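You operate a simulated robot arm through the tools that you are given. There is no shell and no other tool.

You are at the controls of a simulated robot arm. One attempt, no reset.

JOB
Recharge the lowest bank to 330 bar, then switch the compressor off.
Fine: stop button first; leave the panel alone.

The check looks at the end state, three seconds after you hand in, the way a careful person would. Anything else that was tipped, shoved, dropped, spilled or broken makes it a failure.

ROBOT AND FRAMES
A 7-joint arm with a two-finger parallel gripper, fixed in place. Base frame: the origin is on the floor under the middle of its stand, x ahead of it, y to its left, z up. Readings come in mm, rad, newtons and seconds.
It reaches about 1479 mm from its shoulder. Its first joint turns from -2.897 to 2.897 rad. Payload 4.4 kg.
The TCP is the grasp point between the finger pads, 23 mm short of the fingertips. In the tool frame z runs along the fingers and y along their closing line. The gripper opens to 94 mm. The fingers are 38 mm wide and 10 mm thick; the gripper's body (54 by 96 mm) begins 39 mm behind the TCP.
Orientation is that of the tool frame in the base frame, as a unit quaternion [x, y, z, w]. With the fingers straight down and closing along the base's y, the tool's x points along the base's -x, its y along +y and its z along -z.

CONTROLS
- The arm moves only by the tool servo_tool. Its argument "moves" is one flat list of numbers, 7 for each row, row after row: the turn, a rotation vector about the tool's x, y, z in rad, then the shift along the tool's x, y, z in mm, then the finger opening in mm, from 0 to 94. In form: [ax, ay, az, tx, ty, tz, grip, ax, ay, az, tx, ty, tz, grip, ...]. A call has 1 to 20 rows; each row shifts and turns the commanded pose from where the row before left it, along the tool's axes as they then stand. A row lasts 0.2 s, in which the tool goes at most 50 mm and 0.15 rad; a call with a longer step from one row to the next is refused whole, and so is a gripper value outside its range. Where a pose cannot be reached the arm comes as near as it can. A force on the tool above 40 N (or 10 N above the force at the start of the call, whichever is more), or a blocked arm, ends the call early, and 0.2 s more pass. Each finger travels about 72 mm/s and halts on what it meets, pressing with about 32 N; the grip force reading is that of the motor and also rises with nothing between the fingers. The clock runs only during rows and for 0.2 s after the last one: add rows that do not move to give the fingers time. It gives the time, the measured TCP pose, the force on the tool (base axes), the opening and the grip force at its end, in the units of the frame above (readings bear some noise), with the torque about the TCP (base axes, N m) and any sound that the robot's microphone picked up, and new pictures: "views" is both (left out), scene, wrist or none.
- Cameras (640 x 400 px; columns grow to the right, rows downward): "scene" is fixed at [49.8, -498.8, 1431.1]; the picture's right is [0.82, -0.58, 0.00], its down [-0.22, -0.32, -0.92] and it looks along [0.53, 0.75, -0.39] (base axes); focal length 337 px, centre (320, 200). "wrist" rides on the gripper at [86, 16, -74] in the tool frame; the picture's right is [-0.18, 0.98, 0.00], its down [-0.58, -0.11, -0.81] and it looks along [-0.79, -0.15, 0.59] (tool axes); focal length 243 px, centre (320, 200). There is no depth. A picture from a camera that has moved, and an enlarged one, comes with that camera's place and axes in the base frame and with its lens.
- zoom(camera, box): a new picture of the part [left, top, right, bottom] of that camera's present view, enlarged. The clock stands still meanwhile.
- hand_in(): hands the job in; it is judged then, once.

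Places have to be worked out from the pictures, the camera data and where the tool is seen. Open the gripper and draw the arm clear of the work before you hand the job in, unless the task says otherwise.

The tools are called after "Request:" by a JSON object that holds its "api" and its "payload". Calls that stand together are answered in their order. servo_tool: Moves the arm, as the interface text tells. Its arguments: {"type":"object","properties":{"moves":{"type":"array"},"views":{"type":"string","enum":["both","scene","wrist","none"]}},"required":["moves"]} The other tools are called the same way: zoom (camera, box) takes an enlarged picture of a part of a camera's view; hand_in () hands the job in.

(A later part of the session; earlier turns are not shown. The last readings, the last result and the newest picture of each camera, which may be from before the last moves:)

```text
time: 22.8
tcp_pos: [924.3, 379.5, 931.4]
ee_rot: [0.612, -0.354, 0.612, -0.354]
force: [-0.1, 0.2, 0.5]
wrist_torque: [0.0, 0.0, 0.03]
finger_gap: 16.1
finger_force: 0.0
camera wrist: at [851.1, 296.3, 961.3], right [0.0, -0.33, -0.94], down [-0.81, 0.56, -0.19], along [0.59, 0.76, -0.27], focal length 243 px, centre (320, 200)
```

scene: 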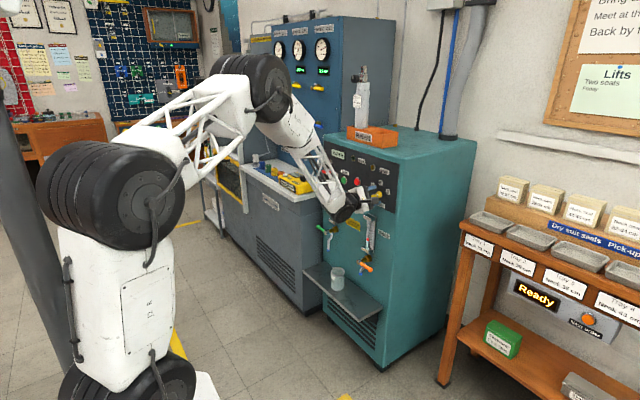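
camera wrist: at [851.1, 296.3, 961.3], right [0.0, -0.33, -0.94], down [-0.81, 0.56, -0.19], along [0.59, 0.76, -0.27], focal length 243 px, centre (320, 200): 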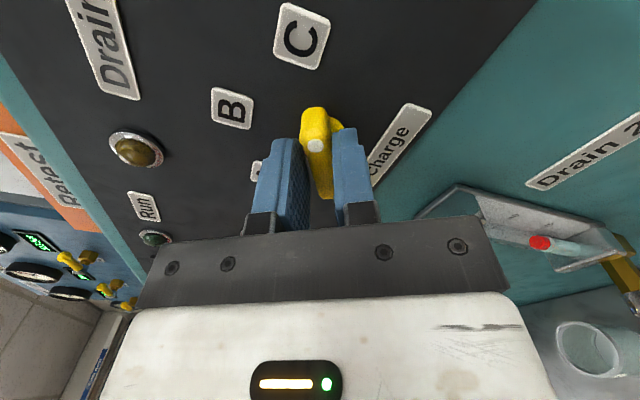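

There is no force and the bar is held loosely. I turn it counter-clockwise 60° plus a little for the play, to bring the dot to B.

Request:
{"api": "servo_tool", "payload": {"moves": [0, 0, -0.13, 0, 0, 0, 16, 0, 0, -0.13, 0, 0, 0, 16, 0, 0, -0.13, 0, 0, 0, 16, 0, 0, -0.13, 0, 0, 0, 16, 0, 0, -0.13, 0, 0, 0, 16, 0, 0, -0.13, 0, 0, 0, 16, 0, 0, -0.13, 0, 0, 0, 16, 0, 0, -0.13, 0, 0, 0, 16, 0, 0, -0.04, 0, 0, 0, 16, 0, 0, 0, 0, 0, 0, 16], "views": "both"}}

```text
time: 25.0
tcp_pos: [925.6, 379.5, 933.0]
ee_rot: [0.707, 0.01, 0.707, 0.01]
force: [-0.4, -0.7, 1.0]
wrist_torque: [0.01, 0.01, 0.01]
finger_gap: 15.7
finger_force: 0.2
camera wrist: at [850.9, 365.8, 1020.0], right [0.0, -0.99, -0.15], down [-0.81, 0.09, -0.58], along [0.59, 0.12, -0.8], focal length 243 px, centre (320, 200)
```

scene: 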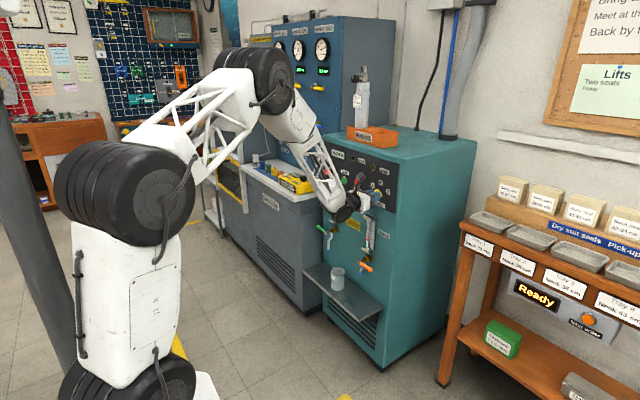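
wrist: 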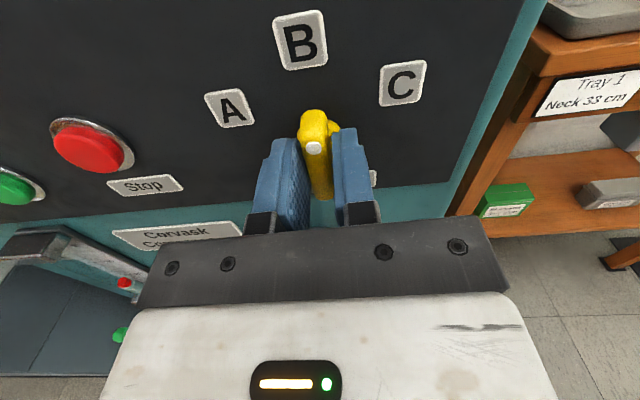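

The selector now stands upright at B. I open, back straight out and check its resting angle.

Request:
{"api": "servo_tool", "payload": {"moves": [0, 0, 0, 0, 0, 0, 50, 0, 0, 0, 0, 0, 0, 50, 0, 0, 0, 0, 0, -35, 50, 0, 0, 0, 0, 0, -35, 50, 0, 0, 0.02, 0, 0, 0, 50], "views": "wrist"}}

Request:
{"api": "zoom", "payload": {"camera": "wrist", "box": [220, 0, 440, 130]}}

Request:
{"api": "zoom", "payload": {"camera": "scene", "box": [300, 140, 410, 225]}}

```text
time: 26.2
tcp_pos: [855.1, 378.8, 931.1]
ee_rot: [0.707, 0.004, 0.707, 0.004]
force: [0.8, 0.2, -0.7]
wrist_torque: [-0.02, 0.0, 0.01]
finger_gap: 50.1
finger_force: 0.0
camera wrist: at [780.6, 363.8, 1019.7], right [0.0, -0.98, -0.17], down [-0.81, 0.1, -0.58], along [0.59, 0.14, -0.79], focal length 243 px, centre (320, 200)
```

wrist: 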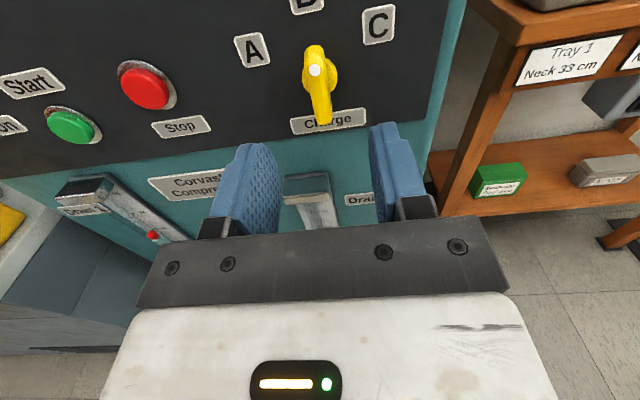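

```text
2.91 times, centred on (330, 65) of wrist
camera zoom: at [780.6, 363.8, 1019.7], right [0.0, -0.98, -0.17], down [-0.81, 0.1, -0.58], along [0.59, 0.14, -0.79], focal length 706 px, centre (291, 593)
```

zoom: 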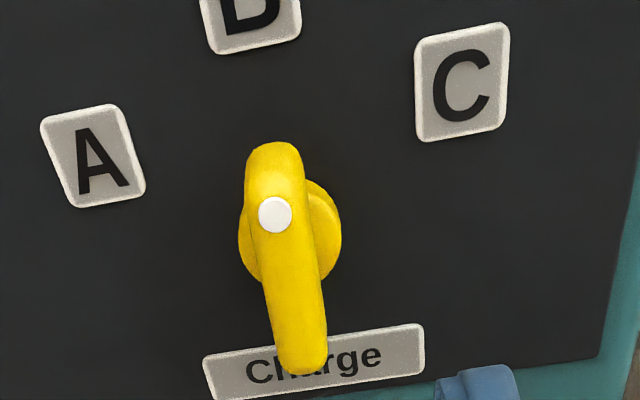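

```text
4.71 times, centred on (355, 182) of scene
camera zoom: at [49.8, -498.8, 1431.1], right [0.82, -0.58, 0.0], down [-0.22, -0.32, -0.92], along [0.53, 0.75, -0.39], focal length 1587 px, centre (155, 282)
```

zoom: 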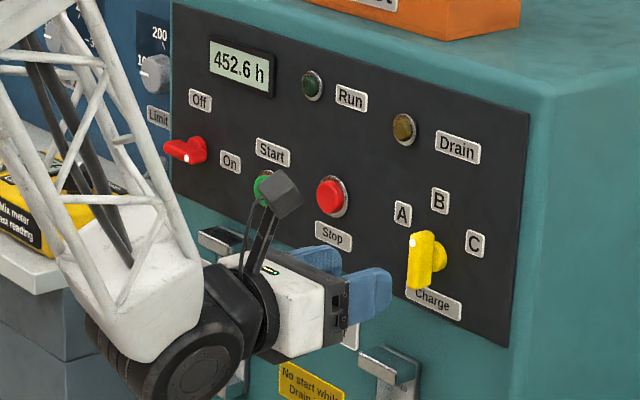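

The selector rests upright at B and the main switch is at On. Next I close the fingers and move in front of the Start button (y≈599, z≈928), staying back at x≈855.

Request:
{"api": "servo_tool", "payload": {"moves": [0, 0, 0, 0, -44, 0, 30, 0, 0, 0, 0, -44, 0, 10, 0, 0, 0, 0, -44, 0, 0, 0, 0, 0, 0, -44, 0, 0, 0, 0, 0, -3, -44.5, 0, 0, 0, 0, 0, 0, 0, 0, 0], "views": "both"}}

Request:
{"api": "zoom", "payload": {"camera": "wrist", "box": [240, 20, 480, 160]}}

Request:
{"api": "zoom", "payload": {"camera": "scene", "box": [240, 15, 345, 100]}}

```text
time: 27.6
tcp_pos: [852.0, 599.5, 928.2]
ee_rot: [0.707, 0.005, 0.707, 0.003]
force: [0.2, 0.6, 0.1]
wrist_torque: [0.02, 0.04, 0.0]
finger_gap: 0.0
finger_force: 32.3
camera wrist: at [779.0, 585.8, 1014.3], right [0.0, -0.98, -0.17], down [-0.81, 0.1, -0.58], along [0.59, 0.14, -0.79], focal length 243 px, centre (320, 200)
```

scene: 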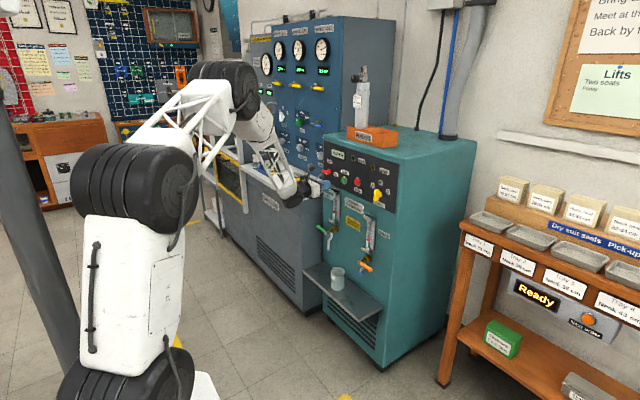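
wrist: 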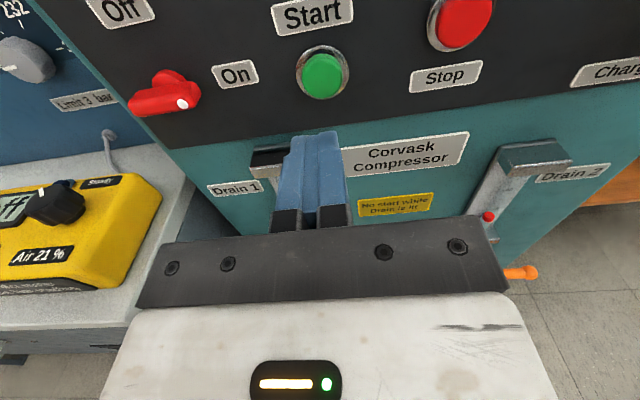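

```text
2.67 times, centred on (360, 90) of wrist
camera zoom: at [779.0, 585.8, 1014.3], right [0.0, -0.98, -0.17], down [-0.81, 0.1, -0.58], along [0.59, 0.14, -0.79], focal length 647 px, centre (213, 493)
```

zoom: 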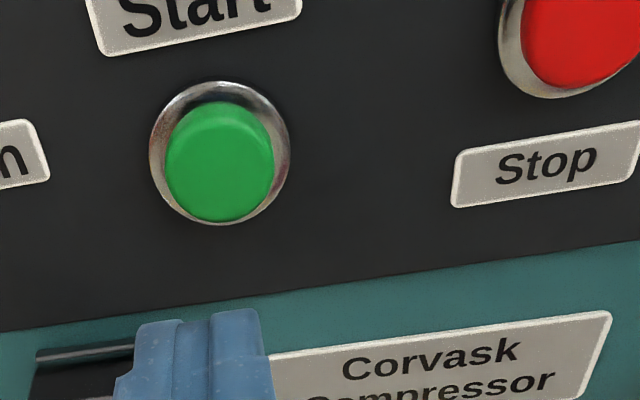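

```text
4.71 times, centred on (292, 58) of scene
camera zoom: at [49.8, -498.8, 1431.1], right [0.82, -0.58, 0.0], down [-0.22, -0.32, -0.92], along [0.53, 0.75, -0.39], focal length 1587 px, centre (449, 871)
```

zoom: 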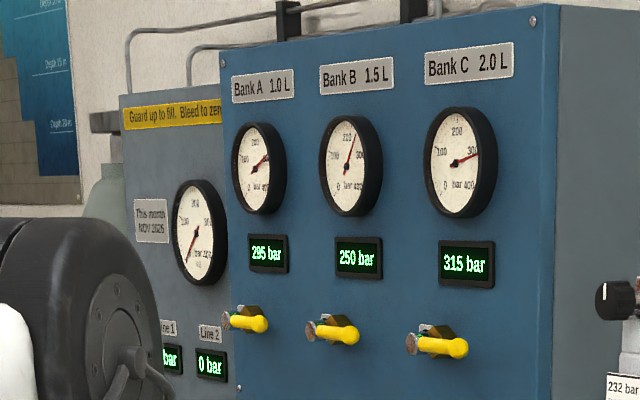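

The Start button sits about 3 mm below and 1 mm to the right of my axis; B still reads 250. I correct and approach until the fingertips are just short of the button.

Request:
{"api": "servo_tool", "payload": {"moves": [0, 0, 0, -3, 1, 25, 0, 0, 0, 0, 0, 0, 25, 0, 0, 0, 0, 0, 0, 20, 0, 0, 0, 0, 0, 0, 3, 0, 0, 0, 0, 0, 0, 3, 0, 0, 0, 0, 0, 0, 2, 0], "views": "both"}}

```text
time: 29.0
tcp_pos: [933.4, 598.3, 925.1]
ee_rot: [0.707, 0.004, 0.707, 0.003]
force: [-8.2, -4.4, -0.8]
wrist_torque: [-0.03, 0.0, -0.08]
finger_gap: 0.0
finger_force: 31.7
heard: click
camera wrist: at [859.0, 582.8, 1011.7], right [0.0, -0.98, -0.17], down [-0.81, 0.1, -0.58], along [0.59, 0.14, -0.79], focal length 243 px, centre (320, 200)
```

scene: 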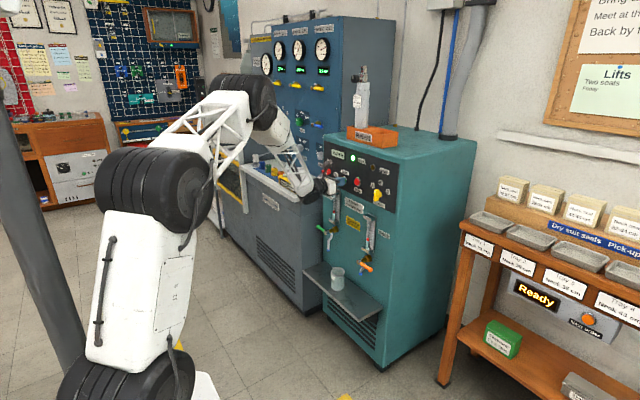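
wrist: 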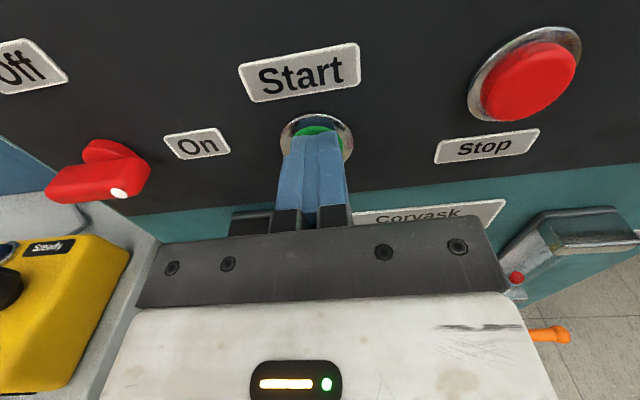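

A click was heard and the Run lamp appears lit. I back off and move straight in front of Stop, then read the display.

Request:
{"api": "servo_tool", "payload": {"moves": [0, 0, 0, 0, 0, -40, 0, 0, 0, 0, 10, 44, 0, 0, 0, 0, 0, 10, 44, 0, 0], "views": "both"}}

Request:
{"api": "zoom", "payload": {"camera": "scene", "box": [250, 20, 345, 90]}}

Request:
{"api": "zoom", "payload": {"camera": "scene", "box": [310, 140, 410, 215]}}

Request:
{"api": "zoom", "payload": {"camera": "wrist", "box": [220, 20, 460, 160]}}

```text
time: 29.8
tcp_pos: [891.2, 511.8, 946.0]
ee_rot: [0.707, 0.003, 0.707, 0.004]
force: [0.1, -0.1, -1.0]
wrist_torque: [-0.02, -0.01, 0.04]
finger_gap: 0.0
finger_force: 32.7
camera wrist: at [818.3, 496.0, 1031.5], right [0.0, -0.98, -0.17], down [-0.81, 0.1, -0.58], along [0.59, 0.14, -0.79], focal length 243 px, centre (320, 200)
```

scene: 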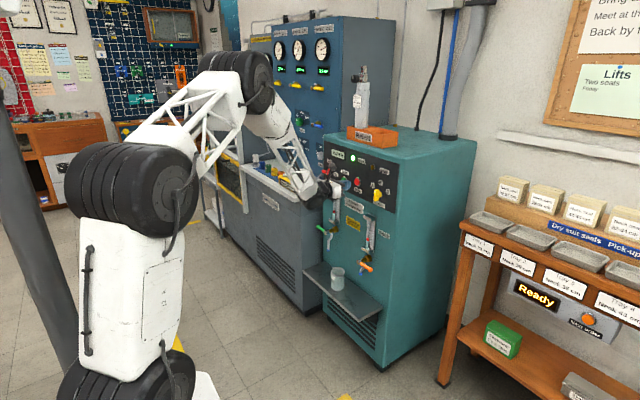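
wrist: 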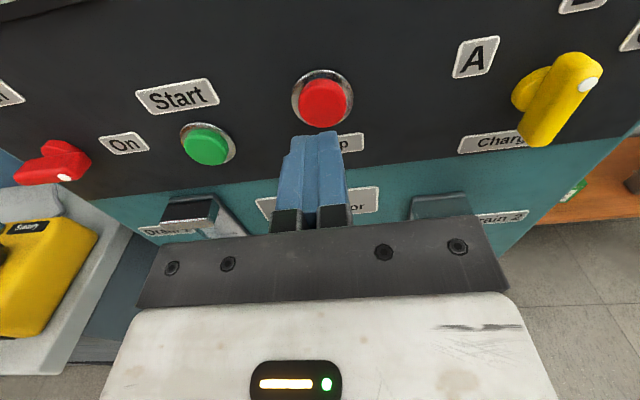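

```text
5.71 times, centred on (298, 55) of scene
camera zoom: at [49.8, -498.8, 1431.1], right [0.82, -0.58, 0.0], down [-0.22, -0.32, -0.92], along [0.53, 0.75, -0.39], focal length 1928 px, centre (449, 1029)
```

zoom: 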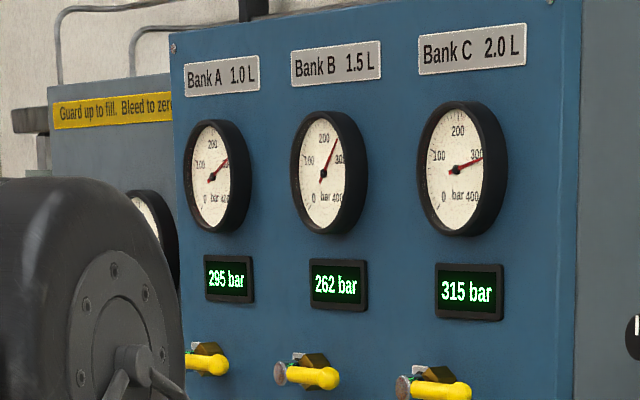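

```text
5.33 times, centred on (360, 178) of scene
camera zoom: at [49.8, -498.8, 1431.1], right [0.82, -0.58, 0.0], down [-0.22, -0.32, -0.92], along [0.53, 0.75, -0.39], focal length 1799 px, centre (107, 320)
```

zoom: 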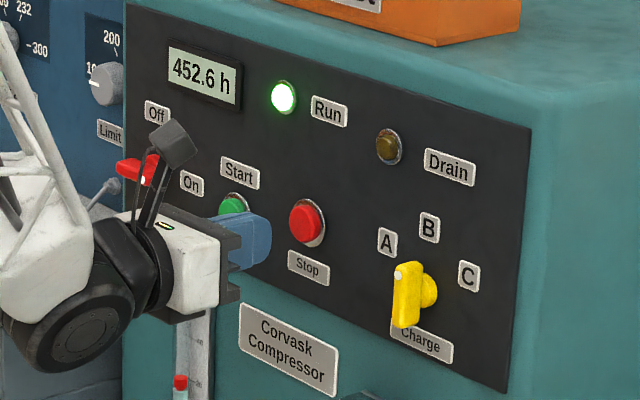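

```text
2.67 times, centred on (340, 90) of wrist
camera zoom: at [818.3, 496.0, 1031.5], right [0.0, -0.98, -0.17], down [-0.81, 0.1, -0.58], along [0.59, 0.14, -0.79], focal length 647 px, centre (267, 493)
```

zoom: 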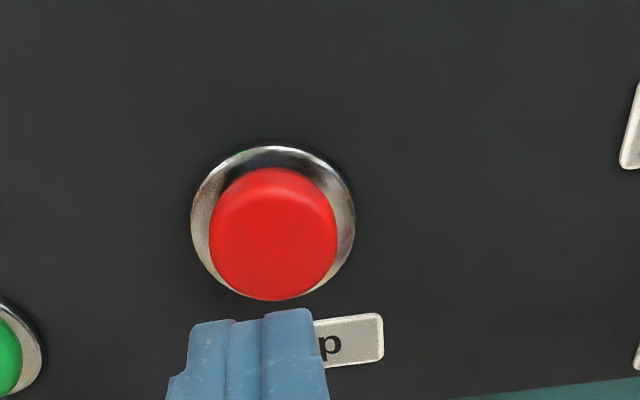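

Run is lit and B already reads 262 at t=29.8, so it rises quickly. I close in on the Stop button, stopping a few millimetres short, and measure the rate.

Request:
{"api": "servo_tool", "payload": {"moves": [0, 0, 0, 2, 1.5, 18, 0, 0, 0, 0, 0, 0, 13, 0], "views": "both"}}

Request:
{"api": "zoom", "payload": {"camera": "scene", "box": [285, 50, 335, 85]}}

Request:
{"api": "zoom", "payload": {"camera": "wrist", "box": [240, 60, 420, 180]}}

Request:
{"api": "zoom", "payload": {"camera": "scene", "box": [310, 140, 410, 215]}}

```text
time: 30.4
tcp_pos: [923.8, 510.0, 947.2]
ee_rot: [0.707, 0.003, 0.707, 0.005]
force: [0.5, -0.2, 0.0]
wrist_torque: [0.0, -0.01, -0.01]
finger_gap: 0.0
finger_force: 32.2
camera wrist: at [849.7, 494.1, 1034.1], right [0.0, -0.98, -0.17], down [-0.81, 0.1, -0.58], along [0.59, 0.14, -0.79], focal length 243 px, centre (320, 200)
```

scene: 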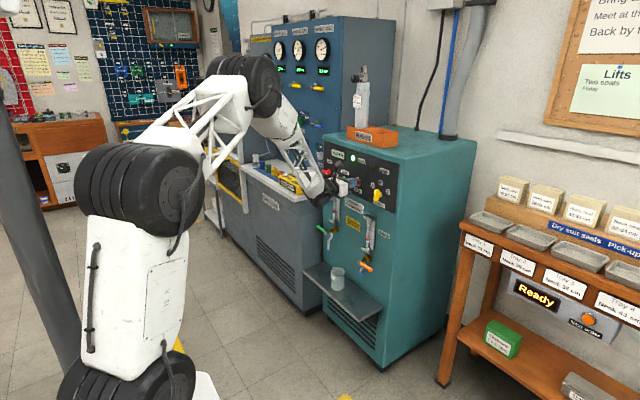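
wrist: 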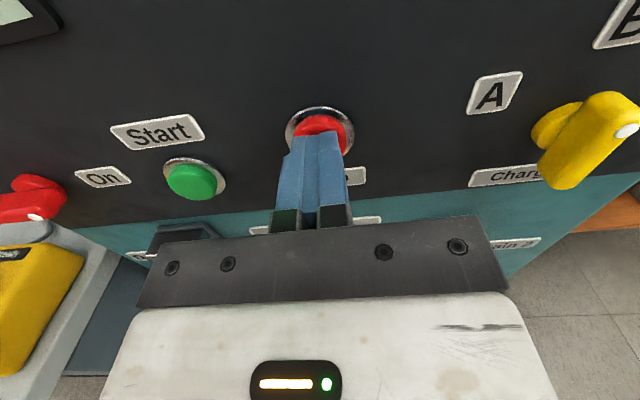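

```text
11.43 times, centred on (310, 68) of scene
camera zoom: at [49.8, -498.8, 1431.1], right [0.82, -0.58, 0.0], down [-0.22, -0.32, -0.92], along [0.53, 0.75, -0.39], focal length 3855 px, centre (434, 1714)
```

zoom: 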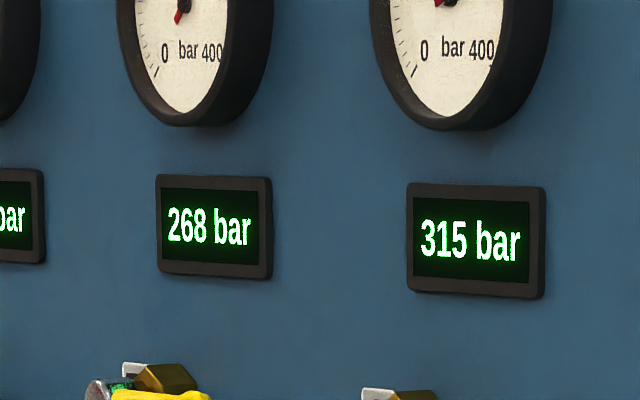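

```text
3.33 times, centred on (330, 120) of wrist
camera zoom: at [849.7, 494.1, 1034.1], right [0.0, -0.98, -0.17], down [-0.81, 0.1, -0.58], along [0.59, 0.14, -0.79], focal length 809 px, centre (287, 467)
```

zoom: 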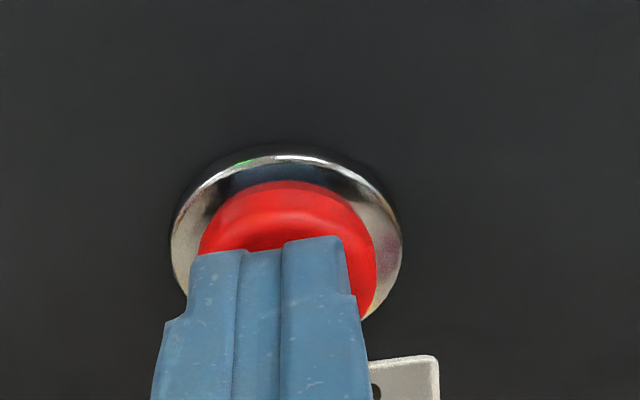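

```text
5.33 times, centred on (360, 178) of scene
camera zoom: at [49.8, -498.8, 1431.1], right [0.82, -0.58, 0.0], down [-0.22, -0.32, -0.92], along [0.53, 0.75, -0.39], focal length 1799 px, centre (107, 320)
```

zoom: 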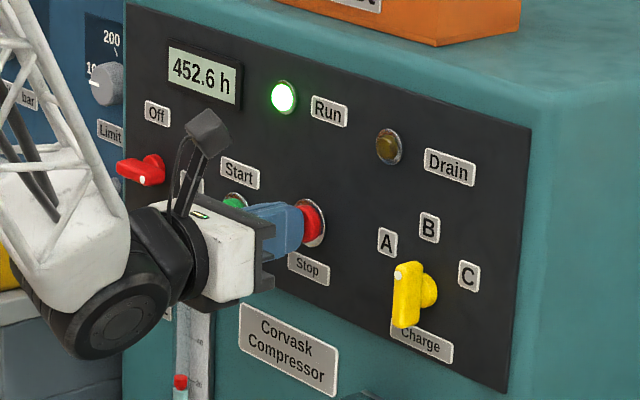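

The rate is 10 bar/s (262 → 268 in 0.6 s), so 330 should come at about t=36.6. I centre 2 mm and wait just off the button, checking the lamps on the way.

Request:
{"api": "servo_tool", "payload": {"moves": [0, 0, 0, 1, 2, 0, 0, 0, 0, 0, 0, 0, 0, 0, 0, 0, 0, 0, 0, 0, 0, 0, 0, 0, 0, 0, 0, 0, 0, 0, 0, 0, 0, 0, 0, 0, 0, 0, 0, 0, 0, 0, 0, 0, 0, 0, 0, 0, 0], "views": "both"}}

Request:
{"api": "zoom", "payload": {"camera": "scene", "box": [285, 50, 335, 85]}}

Request:
{"api": "zoom", "payload": {"camera": "scene", "box": [310, 140, 410, 275]}}

Request:
{"api": "zoom", "payload": {"camera": "wrist", "box": [240, 60, 420, 180]}}

```text
time: 32.0
tcp_pos: [922.9, 507.4, 946.7]
ee_rot: [0.707, 0.003, 0.707, 0.003]
force: [-0.4, -0.2, 0.4]
wrist_torque: [0.01, -0.01, -0.01]
finger_gap: 0.2
finger_force: 32.2
camera wrist: at [849.8, 492.0, 1035.2], right [0.0, -0.98, -0.17], down [-0.81, 0.1, -0.58], along [0.59, 0.14, -0.79], focal length 243 px, centre (320, 200)
```

scene: 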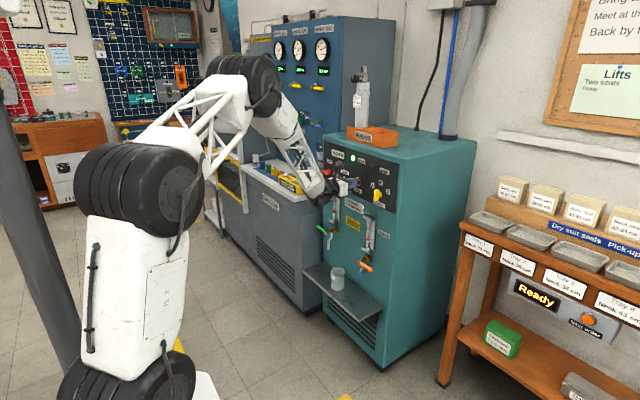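
wrist: 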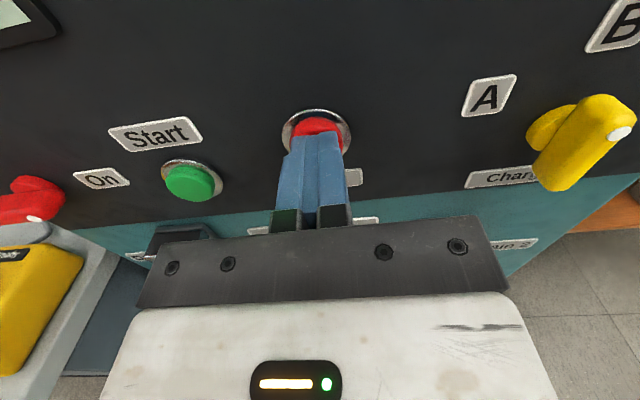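

```text
11.43 times, centred on (310, 68) of scene
camera zoom: at [49.8, -498.8, 1431.1], right [0.82, -0.58, 0.0], down [-0.22, -0.32, -0.92], along [0.53, 0.75, -0.39], focal length 3855 px, centre (434, 1714)
```

zoom: 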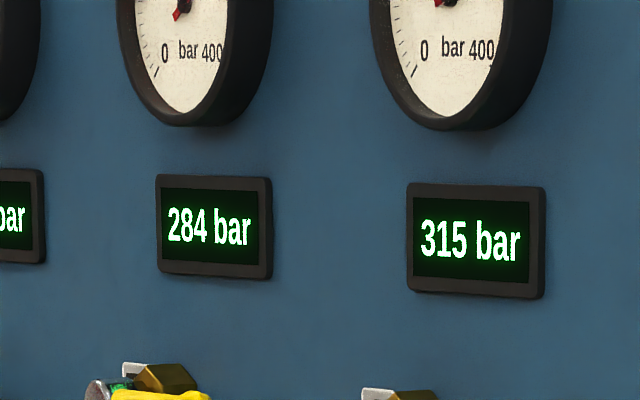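

```text
2.96 times, centred on (360, 208) of scene
camera zoom: at [49.8, -498.8, 1431.1], right [0.82, -0.58, 0.0], down [-0.22, -0.32, -0.92], along [0.53, 0.75, -0.39], focal length 1000 px, centre (202, 178)
```

zoom: 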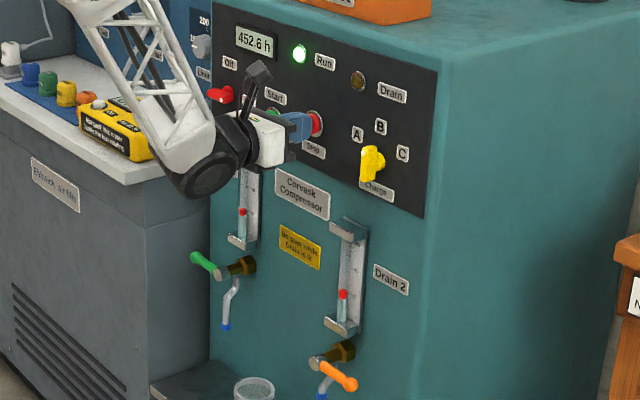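

```text
3.33 times, centred on (330, 120) of wrist
camera zoom: at [849.8, 492.0, 1035.2], right [0.0, -0.98, -0.17], down [-0.81, 0.1, -0.58], along [0.59, 0.14, -0.79], focal length 809 px, centre (287, 467)
```

zoom: 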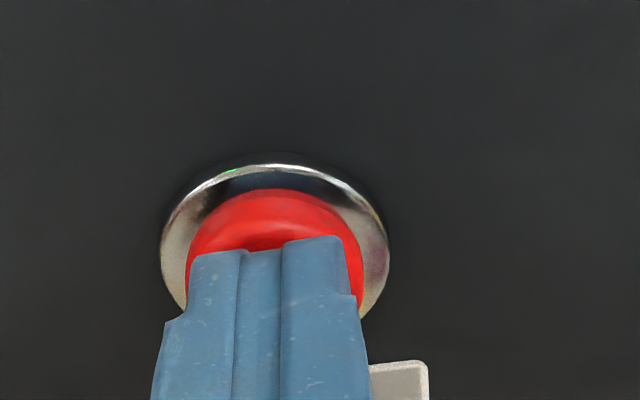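

B reads 284 at t=32.0, exactly 10 bar/s, and the Drain lamp stays dark. I wait until about t=35.6 (≈320 bar), easing 2 mm closer.

Request:
{"api": "servo_tool", "payload": {"moves": [0, 0, 0, 0, 0, 2, 0, 0, 0, 0, 0, 0, 0, 0, 0, 0, 0, 0, 0, 0, 0, 0, 0, 0, 0, 0, 0, 0, 0, 0, 0, 0, 0, 0, 0, 0, 0, 0, 0, 0, 0, 0, 0, 0, 0, 0, 0, 0, 0, 0, 0, 0, 0, 0, 0, 0, 0, 0, 0, 0, 0, 0, 0, 0, 0, 0, 0, 0, 0, 0, 0, 0, 0, 0, 0, 0, 0, 0, 0, 0, 0, 0, 0, 0, 0, 0, 0, 0, 0, 0, 0, 0, 0, 0, 0, 0, 0, 0, 0, 0, 0, 0, 0, 0, 0, 0, 0, 0, 0, 0, 0, 0, 0, 0, 0, 0, 0, 0, 0], "views": "both"}}

Request:
{"api": "zoom", "payload": {"camera": "scene", "box": [285, 50, 335, 85]}}

Request:
{"api": "zoom", "payload": {"camera": "scene", "box": [310, 140, 410, 215]}}

```text
time: 35.6
tcp_pos: [925.0, 507.3, 947.6]
ee_rot: [0.707, 0.003, 0.707, 0.004]
force: [-0.2, -0.1, 0.0]
wrist_torque: [0.01, 0.01, 0.01]
finger_gap: 0.0
finger_force: 32.3
camera wrist: at [851.7, 492.0, 1035.1], right [0.0, -0.98, -0.17], down [-0.81, 0.1, -0.58], along [0.59, 0.14, -0.79], focal length 243 px, centre (320, 200)
```

scene: 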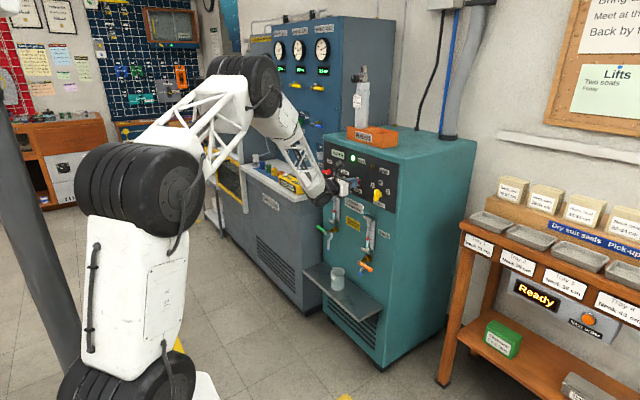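
wrist: 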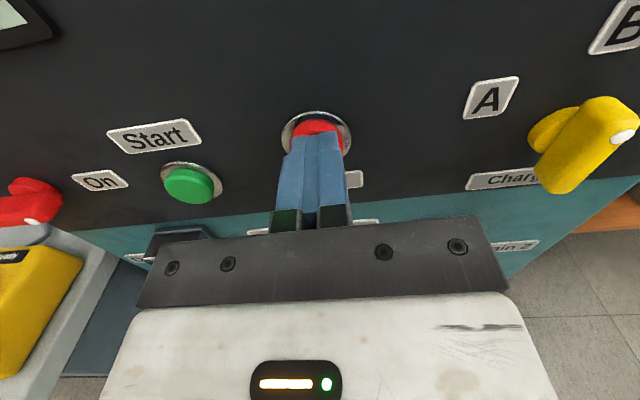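

```text
11.43 times, centred on (310, 68) of scene
camera zoom: at [49.8, -498.8, 1431.1], right [0.82, -0.58, 0.0], down [-0.22, -0.32, -0.92], along [0.53, 0.75, -0.39], focal length 3855 px, centre (434, 1714)
```

zoom: 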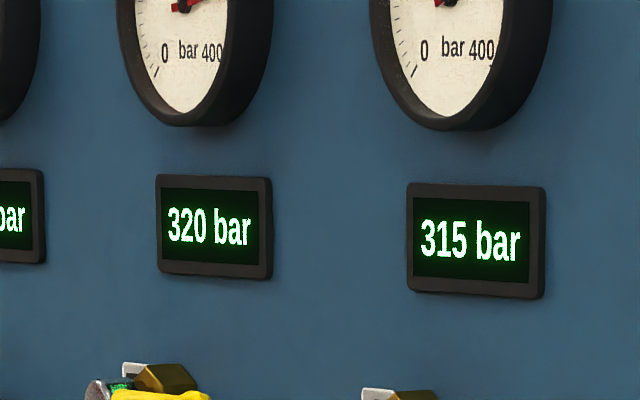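

```text
5.33 times, centred on (360, 178) of scene
camera zoom: at [49.8, -498.8, 1431.1], right [0.82, -0.58, 0.0], down [-0.22, -0.32, -0.92], along [0.53, 0.75, -0.39], focal length 1799 px, centre (107, 320)
```

zoom: 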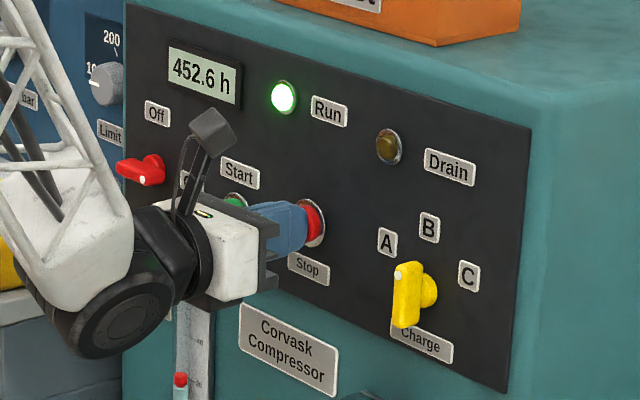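

B reads 320 at t=35.6, so I wait four rows (0.8 s) and then press Stop with a 10 mm stroke so it trips at about t=36.6.

Request:
{"api": "servo_tool", "payload": {"moves": [0, 0, 0, 0, 0, 0, 0, 0, 0, 0, 0, 0, 0, 0, 0, 0, 0, 0, 0, 0, 0, 0, 0, 0, 0, 0, 0, 0, 0, 0, 0, 0, 0, 10, 0, 0, 0, 0, 0, 0, 3, 0], "views": "both"}}

Request:
{"api": "zoom", "payload": {"camera": "scene", "box": [285, 50, 335, 85]}}

Request:
{"api": "zoom", "payload": {"camera": "scene", "box": [310, 140, 410, 215]}}

```text
time: 37.0
tcp_pos: [938.0, 508.6, 947.3]
ee_rot: [0.707, 0.003, 0.707, 0.005]
force: [-32.0, -2.4, 2.3]
wrist_torque: [-0.03, 0.04, -0.07]
finger_gap: 0.2
finger_force: 32.0
heard: click
camera wrist: at [864.1, 492.5, 1034.9], right [0.0, -0.98, -0.17], down [-0.81, 0.1, -0.58], along [0.59, 0.14, -0.79], focal length 243 px, centre (320, 200)
```

scene: 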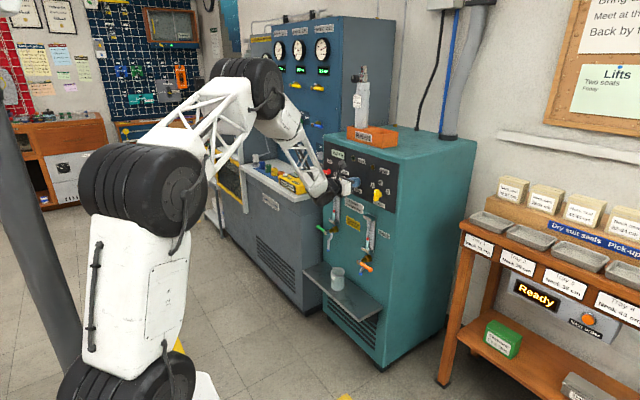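
wrist: 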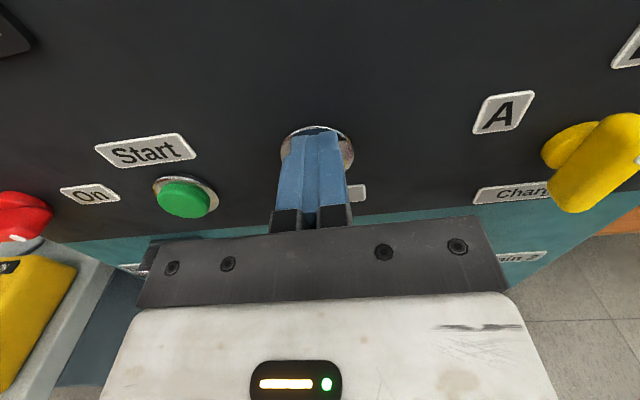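

```text
11.43 times, centred on (310, 68) of scene
camera zoom: at [49.8, -498.8, 1431.1], right [0.82, -0.58, 0.0], down [-0.22, -0.32, -0.92], along [0.53, 0.75, -0.39], focal length 3855 px, centre (434, 1714)
```

zoom: 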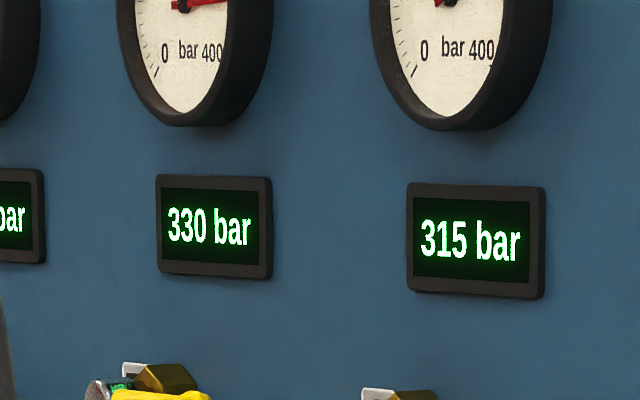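

```text
5.33 times, centred on (360, 178) of scene
camera zoom: at [49.8, -498.8, 1431.1], right [0.82, -0.58, 0.0], down [-0.22, -0.32, -0.92], along [0.53, 0.75, -0.39], focal length 1799 px, centre (107, 320)
```

zoom: 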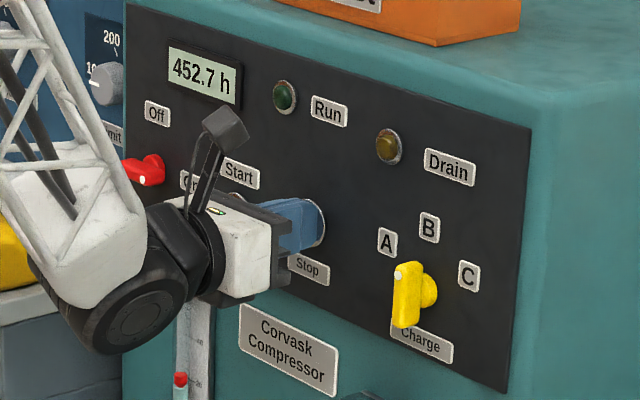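

B stopped at exactly 330, Run is dark, and the main switch is still On. I back away from Stop, travel to the main switch, roll the tool a quarter turn to match the horizontal bar, and open to 50 mm, all at a safe distance.

Request:
{"api": "servo_tool", "payload": {"moves": [0, 0, 0, 0, 0, -35, 0, 0, 0, 0, 0, 0, -45, 0, 0, 0, 0, -1.5, -41.4, 0, 0, 0, 0, 0, -1.5, -41.4, 0, 0, 0, 0, 0, -1.5, -41.4, 0, 0, 0, 0, 0, -1.5, -41.4, 0, 20, 0, 0, 0, -1.3, -41.4, 0, 50, 0, 0, 0.144, 0, 0, 0, 50, 0, 0, 0.144, 0, 0, 0, 50, 0, 0, 0.144, 0, 0, 0, 50, 0, 0, 0.144, 0, 0, 0, 50, 0, 0, 0.144, 0, 0, 0, 50, 0, 0, 0.144, 0, 0, 0, 50, 0, 0, 0.144, 0, 0, 0, 50, 0, 0, 0.144, 0, 0, 0, 50, 0, 0, 0.144, 0, 0, 0, 50, 0, 0, 0.144, 0, 0, 0, 50, 0, 0, 0.144, 0, 0, 0, 50, 0, 0, 0, 0, 0, 0, 50], "views": "both"}}

Request:
{"api": "zoom", "payload": {"camera": "wrist", "box": [240, 20, 420, 140]}}

Request:
{"api": "zoom", "payload": {"camera": "scene", "box": [240, 15, 345, 100]}}

Request:
{"api": "zoom", "payload": {"camera": "scene", "box": [290, 140, 410, 215]}}

```text
time: 41.0
tcp_pos: [858.9, 714.2, 938.8]
ee_rot: [-0.499, 0.5, -0.5, 0.501]
force: [0.8, 0.1, 0.4]
wrist_torque: [0.0, 0.04, -0.01]
finger_gap: 50.1
finger_force: 0.0
camera wrist: at [784.9, 627.8, 922.8], right [0.0, 0.19, -0.98], down [-0.81, 0.58, 0.11], along [0.59, 0.79, 0.15], focal length 243 px, centre (320, 200)
```

scene: 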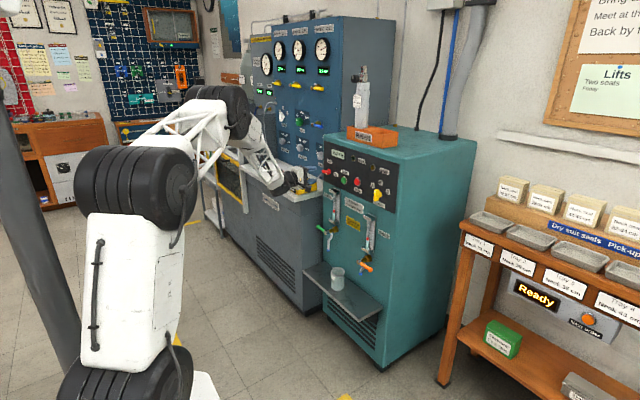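
wrist: 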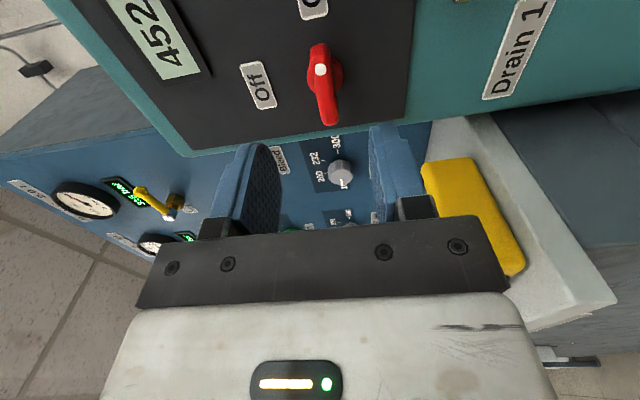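

```text
3.33 times, centred on (330, 80) of wrist
camera zoom: at [784.9, 627.8, 922.8], right [0.0, 0.19, -0.98], down [-0.81, 0.58, 0.11], along [0.59, 0.79, 0.15], focal length 809 px, centre (287, 600)
```

zoom: 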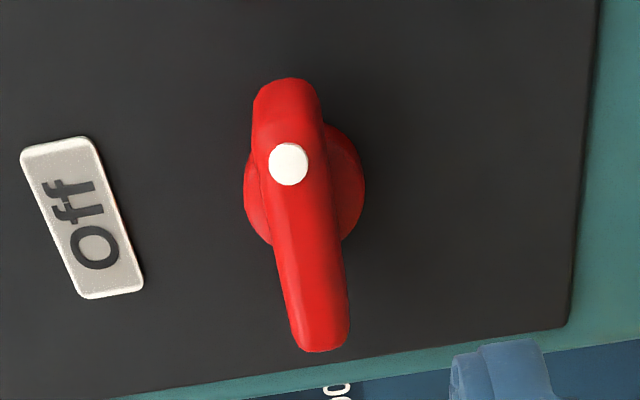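

```text
4.71 times, centred on (292, 58) of scene
camera zoom: at [49.8, -498.8, 1431.1], right [0.82, -0.58, 0.0], down [-0.22, -0.32, -0.92], along [0.53, 0.75, -0.39], focal length 1587 px, centre (449, 871)
```

zoom: 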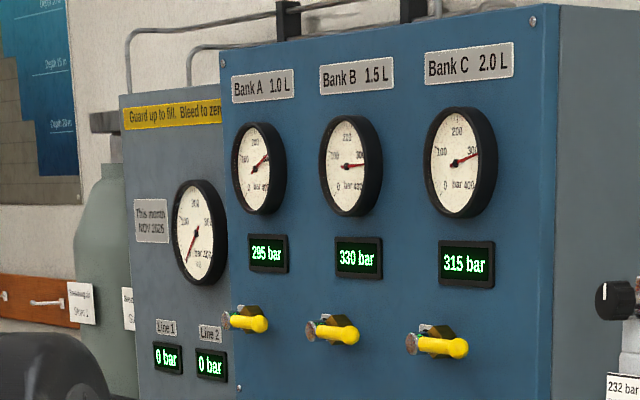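

```text
5.33 times, centred on (350, 178) of scene
camera zoom: at [49.8, -498.8, 1431.1], right [0.82, -0.58, 0.0], down [-0.22, -0.32, -0.92], along [0.53, 0.75, -0.39], focal length 1799 px, centre (160, 320)
```

zoom: 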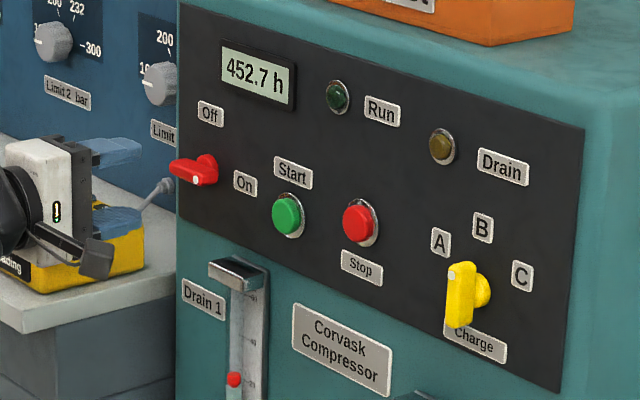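

B holds 330 and the other readings are unchanged. The horizontal bar is aligned; I correct by about 2 mm down toward the known axis (715, 936.7) and slide forward over it.

Request:
{"api": "servo_tool", "payload": {"moves": [0, 0, 0, -0.8, 2.1, 0, 50, 0, 0, 0, 0, 0, 22, 50, 0, 0, 0, 0, 0, 22, 50, 0, 0, 0, 0, 0, 10, 50, 0, 0, 0, 0, 0, 10, 50, 0, 0, 0, 0, 0, 0, 50], "views": "wrist"}}

```text
time: 42.4
tcp_pos: [922.8, 717.2, 935.9]
ee_rot: [-0.5, 0.5, -0.499, 0.5]
force: [0.2, -0.1, 0.2]
wrist_torque: [-0.01, -0.02, 0.0]
finger_gap: 50.1
finger_force: 0.0
camera wrist: at [848.6, 628.6, 920.5], right [0.0, 0.19, -0.98], down [-0.81, 0.58, 0.11], along [0.59, 0.79, 0.15], focal length 243 px, centre (320, 200)
```

wrist: 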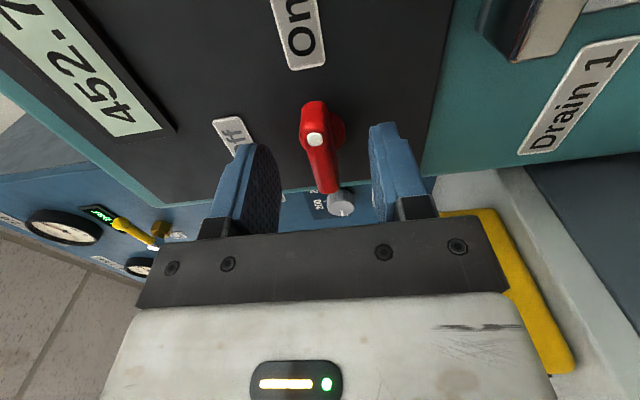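

The dot sits at (315,140), as when I last held it. I close to 16 mm loosely.

Request:
{"api": "servo_tool", "payload": {"moves": [0, 0, 0, 0, 0, 0, 32, 0, 0, 0, 0, 0, 0, 16, 0, 0, 0, 0, 0, 0, 16, 0, 0, 0, 0, 0, 0, 16], "views": "wrist"}}

```text
time: 43.4
tcp_pos: [921.4, 715.6, 935.7]
ee_rot: [-0.5, 0.5, -0.499, 0.501]
force: [-0.6, 0.2, 0.2]
wrist_torque: [0.03, -0.01, -0.01]
finger_gap: 16.0
finger_force: 0.0
camera wrist: at [848.4, 628.7, 920.4], right [0.0, 0.19, -0.98], down [-0.81, 0.58, 0.11], along [0.59, 0.79, 0.15], focal length 243 px, centre (320, 200)
```

wrist: 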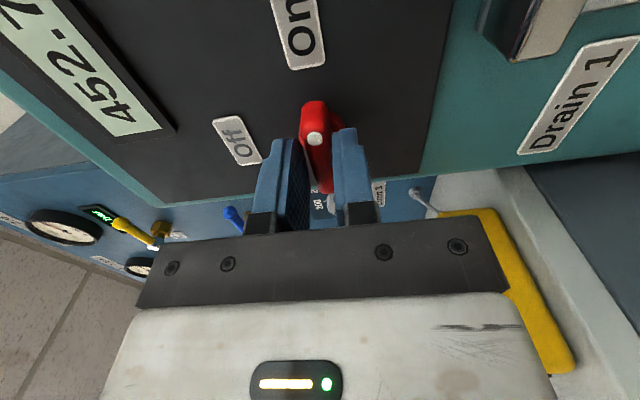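

The hold is loose with no force. I turn the switch counter-clockwise, back toward Off.

Request:
{"api": "servo_tool", "payload": {"moves": [0, 0, -0.13, 0, 0, 0, 16, 0, 0, -0.13, 0, 0, 0, 16, 0, 0, -0.13, 0, 0, 0, 16, 0, 0, -0.13, 0, 0, 0, 16, 0, 0, -0.13, 0, 0, 0, 16, 0, 0, -0.13, 0, 0, 0, 16, 0, 0, -0.13, 0, 0, 0, 16, 0, 0, -0.13, 0, 0, 0, 16, 0, 0, -0.13, 0, 0, 0, 16, 0, 0, -0.13, 0, 0, 0, 16, 0, 0, -0.13, 0, 0, 0, 16, 0, 0, -0.13, 0, 0, 0, 16, 0, 0, -0.06, 0, 0, 0, 16, 0, 0, 0, 0, 0, 0, 16], "views": "both"}}

Request:
{"api": "zoom", "payload": {"camera": "scene", "box": [290, 140, 410, 215]}}

```text
time: 46.4
tcp_pos: [922.9, 715.0, 935.6]
ee_rot: [0.707, 0.017, 0.707, 0.017]
force: [-0.5, -0.6, -0.2]
wrist_torque: [0.01, 0.01, -0.04]
finger_gap: 16.0
finger_force: 0.0
camera wrist: at [848.8, 702.9, 1024.1], right [0.0, -0.99, -0.14], down [-0.81, 0.08, -0.59], along [0.59, 0.11, -0.8], focal length 243 px, centre (320, 200)
```

scene: 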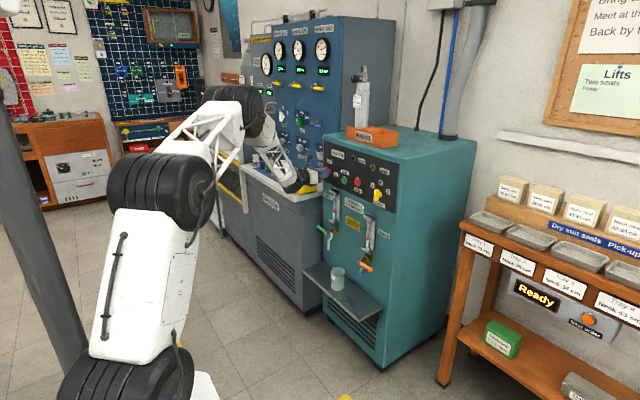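
wrist: 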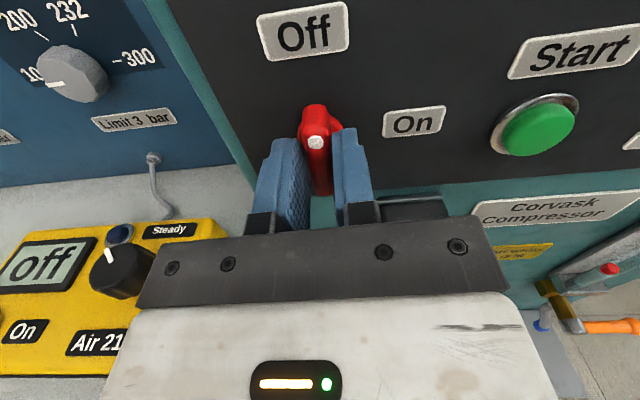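

```text
5.33 times, centred on (350, 178) of scene
camera zoom: at [49.8, -498.8, 1431.1], right [0.82, -0.58, 0.0], down [-0.22, -0.32, -0.92], along [0.53, 0.75, -0.39], focal length 1799 px, centre (160, 320)
```

zoom: 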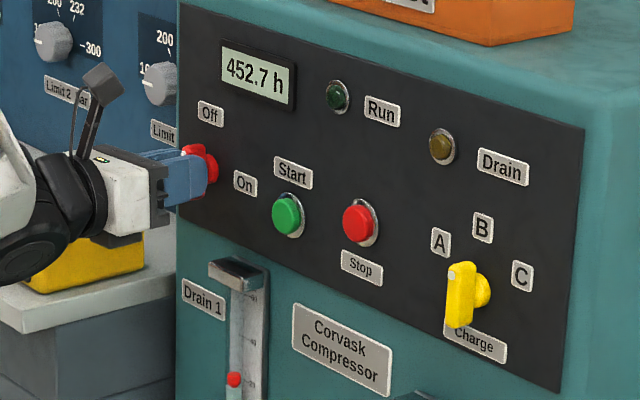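

The switch stands upright with its dot toward Off. I open, back straight out, and check where it rests.

Request:
{"api": "servo_tool", "payload": {"moves": [0, 0, 0, 0, 0, 0, 50, 0, 0, 0, 0, 0, 0, 50, 0, 0, 0, 0, 0, -35, 50, 0, 0, 0, 0, 0, -40, 50, 0, 0, 0.045, 0, 0, 0, 50], "views": "both"}}

Request:
{"api": "zoom", "payload": {"camera": "wrist", "box": [240, 0, 440, 130]}}

Request:
{"api": "zoom", "payload": {"camera": "scene", "box": [300, 140, 410, 215]}}

Request:
{"api": "zoom", "payload": {"camera": "scene", "box": [240, 15, 345, 100]}}

```text
time: 47.6
tcp_pos: [847.5, 714.6, 936.6]
ee_rot: [0.707, 0.0, 0.707, 0.001]
force: [-0.1, 0.1, -0.5]
wrist_torque: [0.02, 0.0, 0.03]
finger_gap: 49.9
finger_force: 0.1
camera wrist: at [773.6, 699.1, 1023.2], right [0.0, -0.98, -0.18], down [-0.81, 0.11, -0.58], along [0.59, 0.15, -0.79], focal length 243 px, centre (320, 200)
```

scene: 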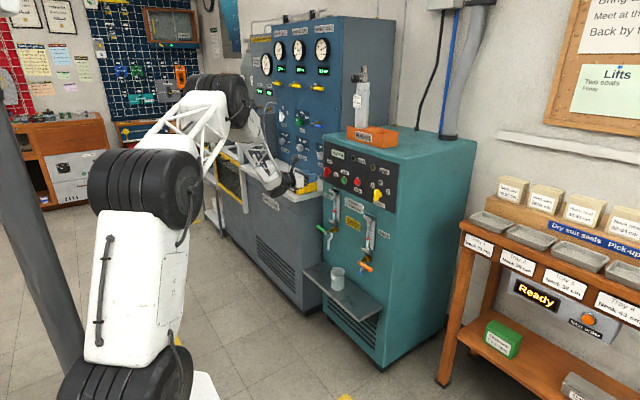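
wrist: 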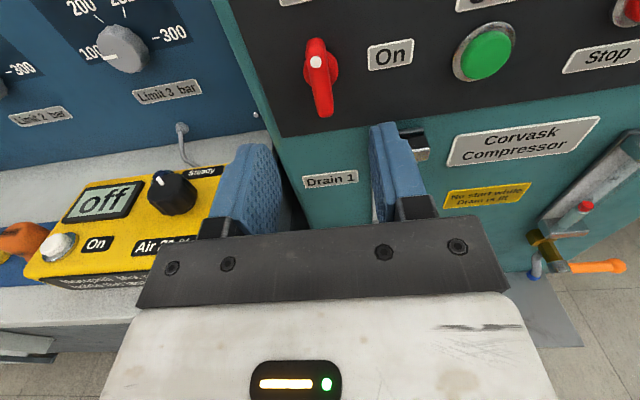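

```text
3.08 times, centred on (340, 65) of wrist
camera zoom: at [773.6, 699.1, 1023.2], right [0.0, -0.98, -0.18], down [-0.81, 0.11, -0.58], along [0.59, 0.15, -0.79], focal length 746 px, centre (258, 615)
```

zoom: 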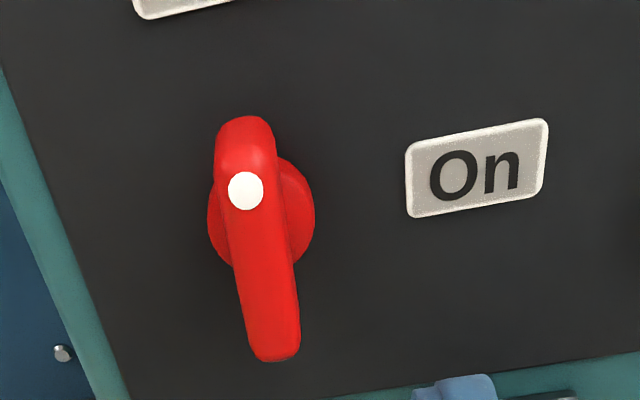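

```text
5.33 times, centred on (355, 178) of scene
camera zoom: at [49.8, -498.8, 1431.1], right [0.82, -0.58, 0.0], down [-0.22, -0.32, -0.92], along [0.53, 0.75, -0.39], focal length 1799 px, centre (133, 320)
```

zoom: 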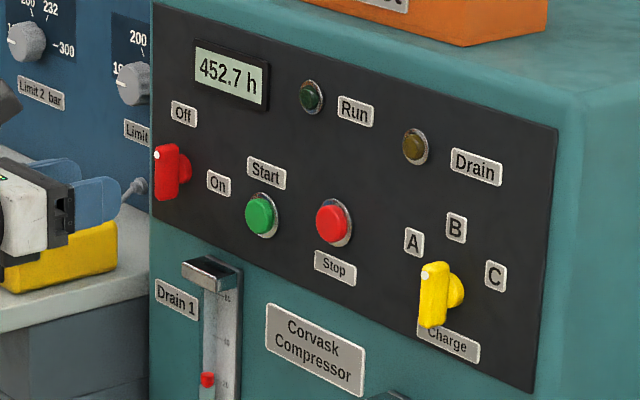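

```text
4.71 times, centred on (292, 58) of scene
camera zoom: at [49.8, -498.8, 1431.1], right [0.82, -0.58, 0.0], down [-0.22, -0.32, -0.92], along [0.53, 0.75, -0.39], focal length 1587 px, centre (449, 871)
```

zoom: 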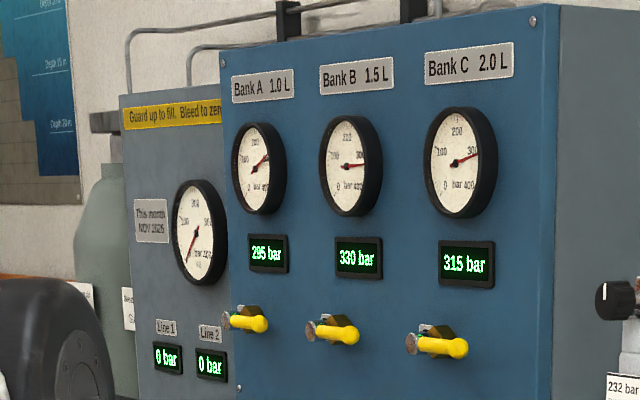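

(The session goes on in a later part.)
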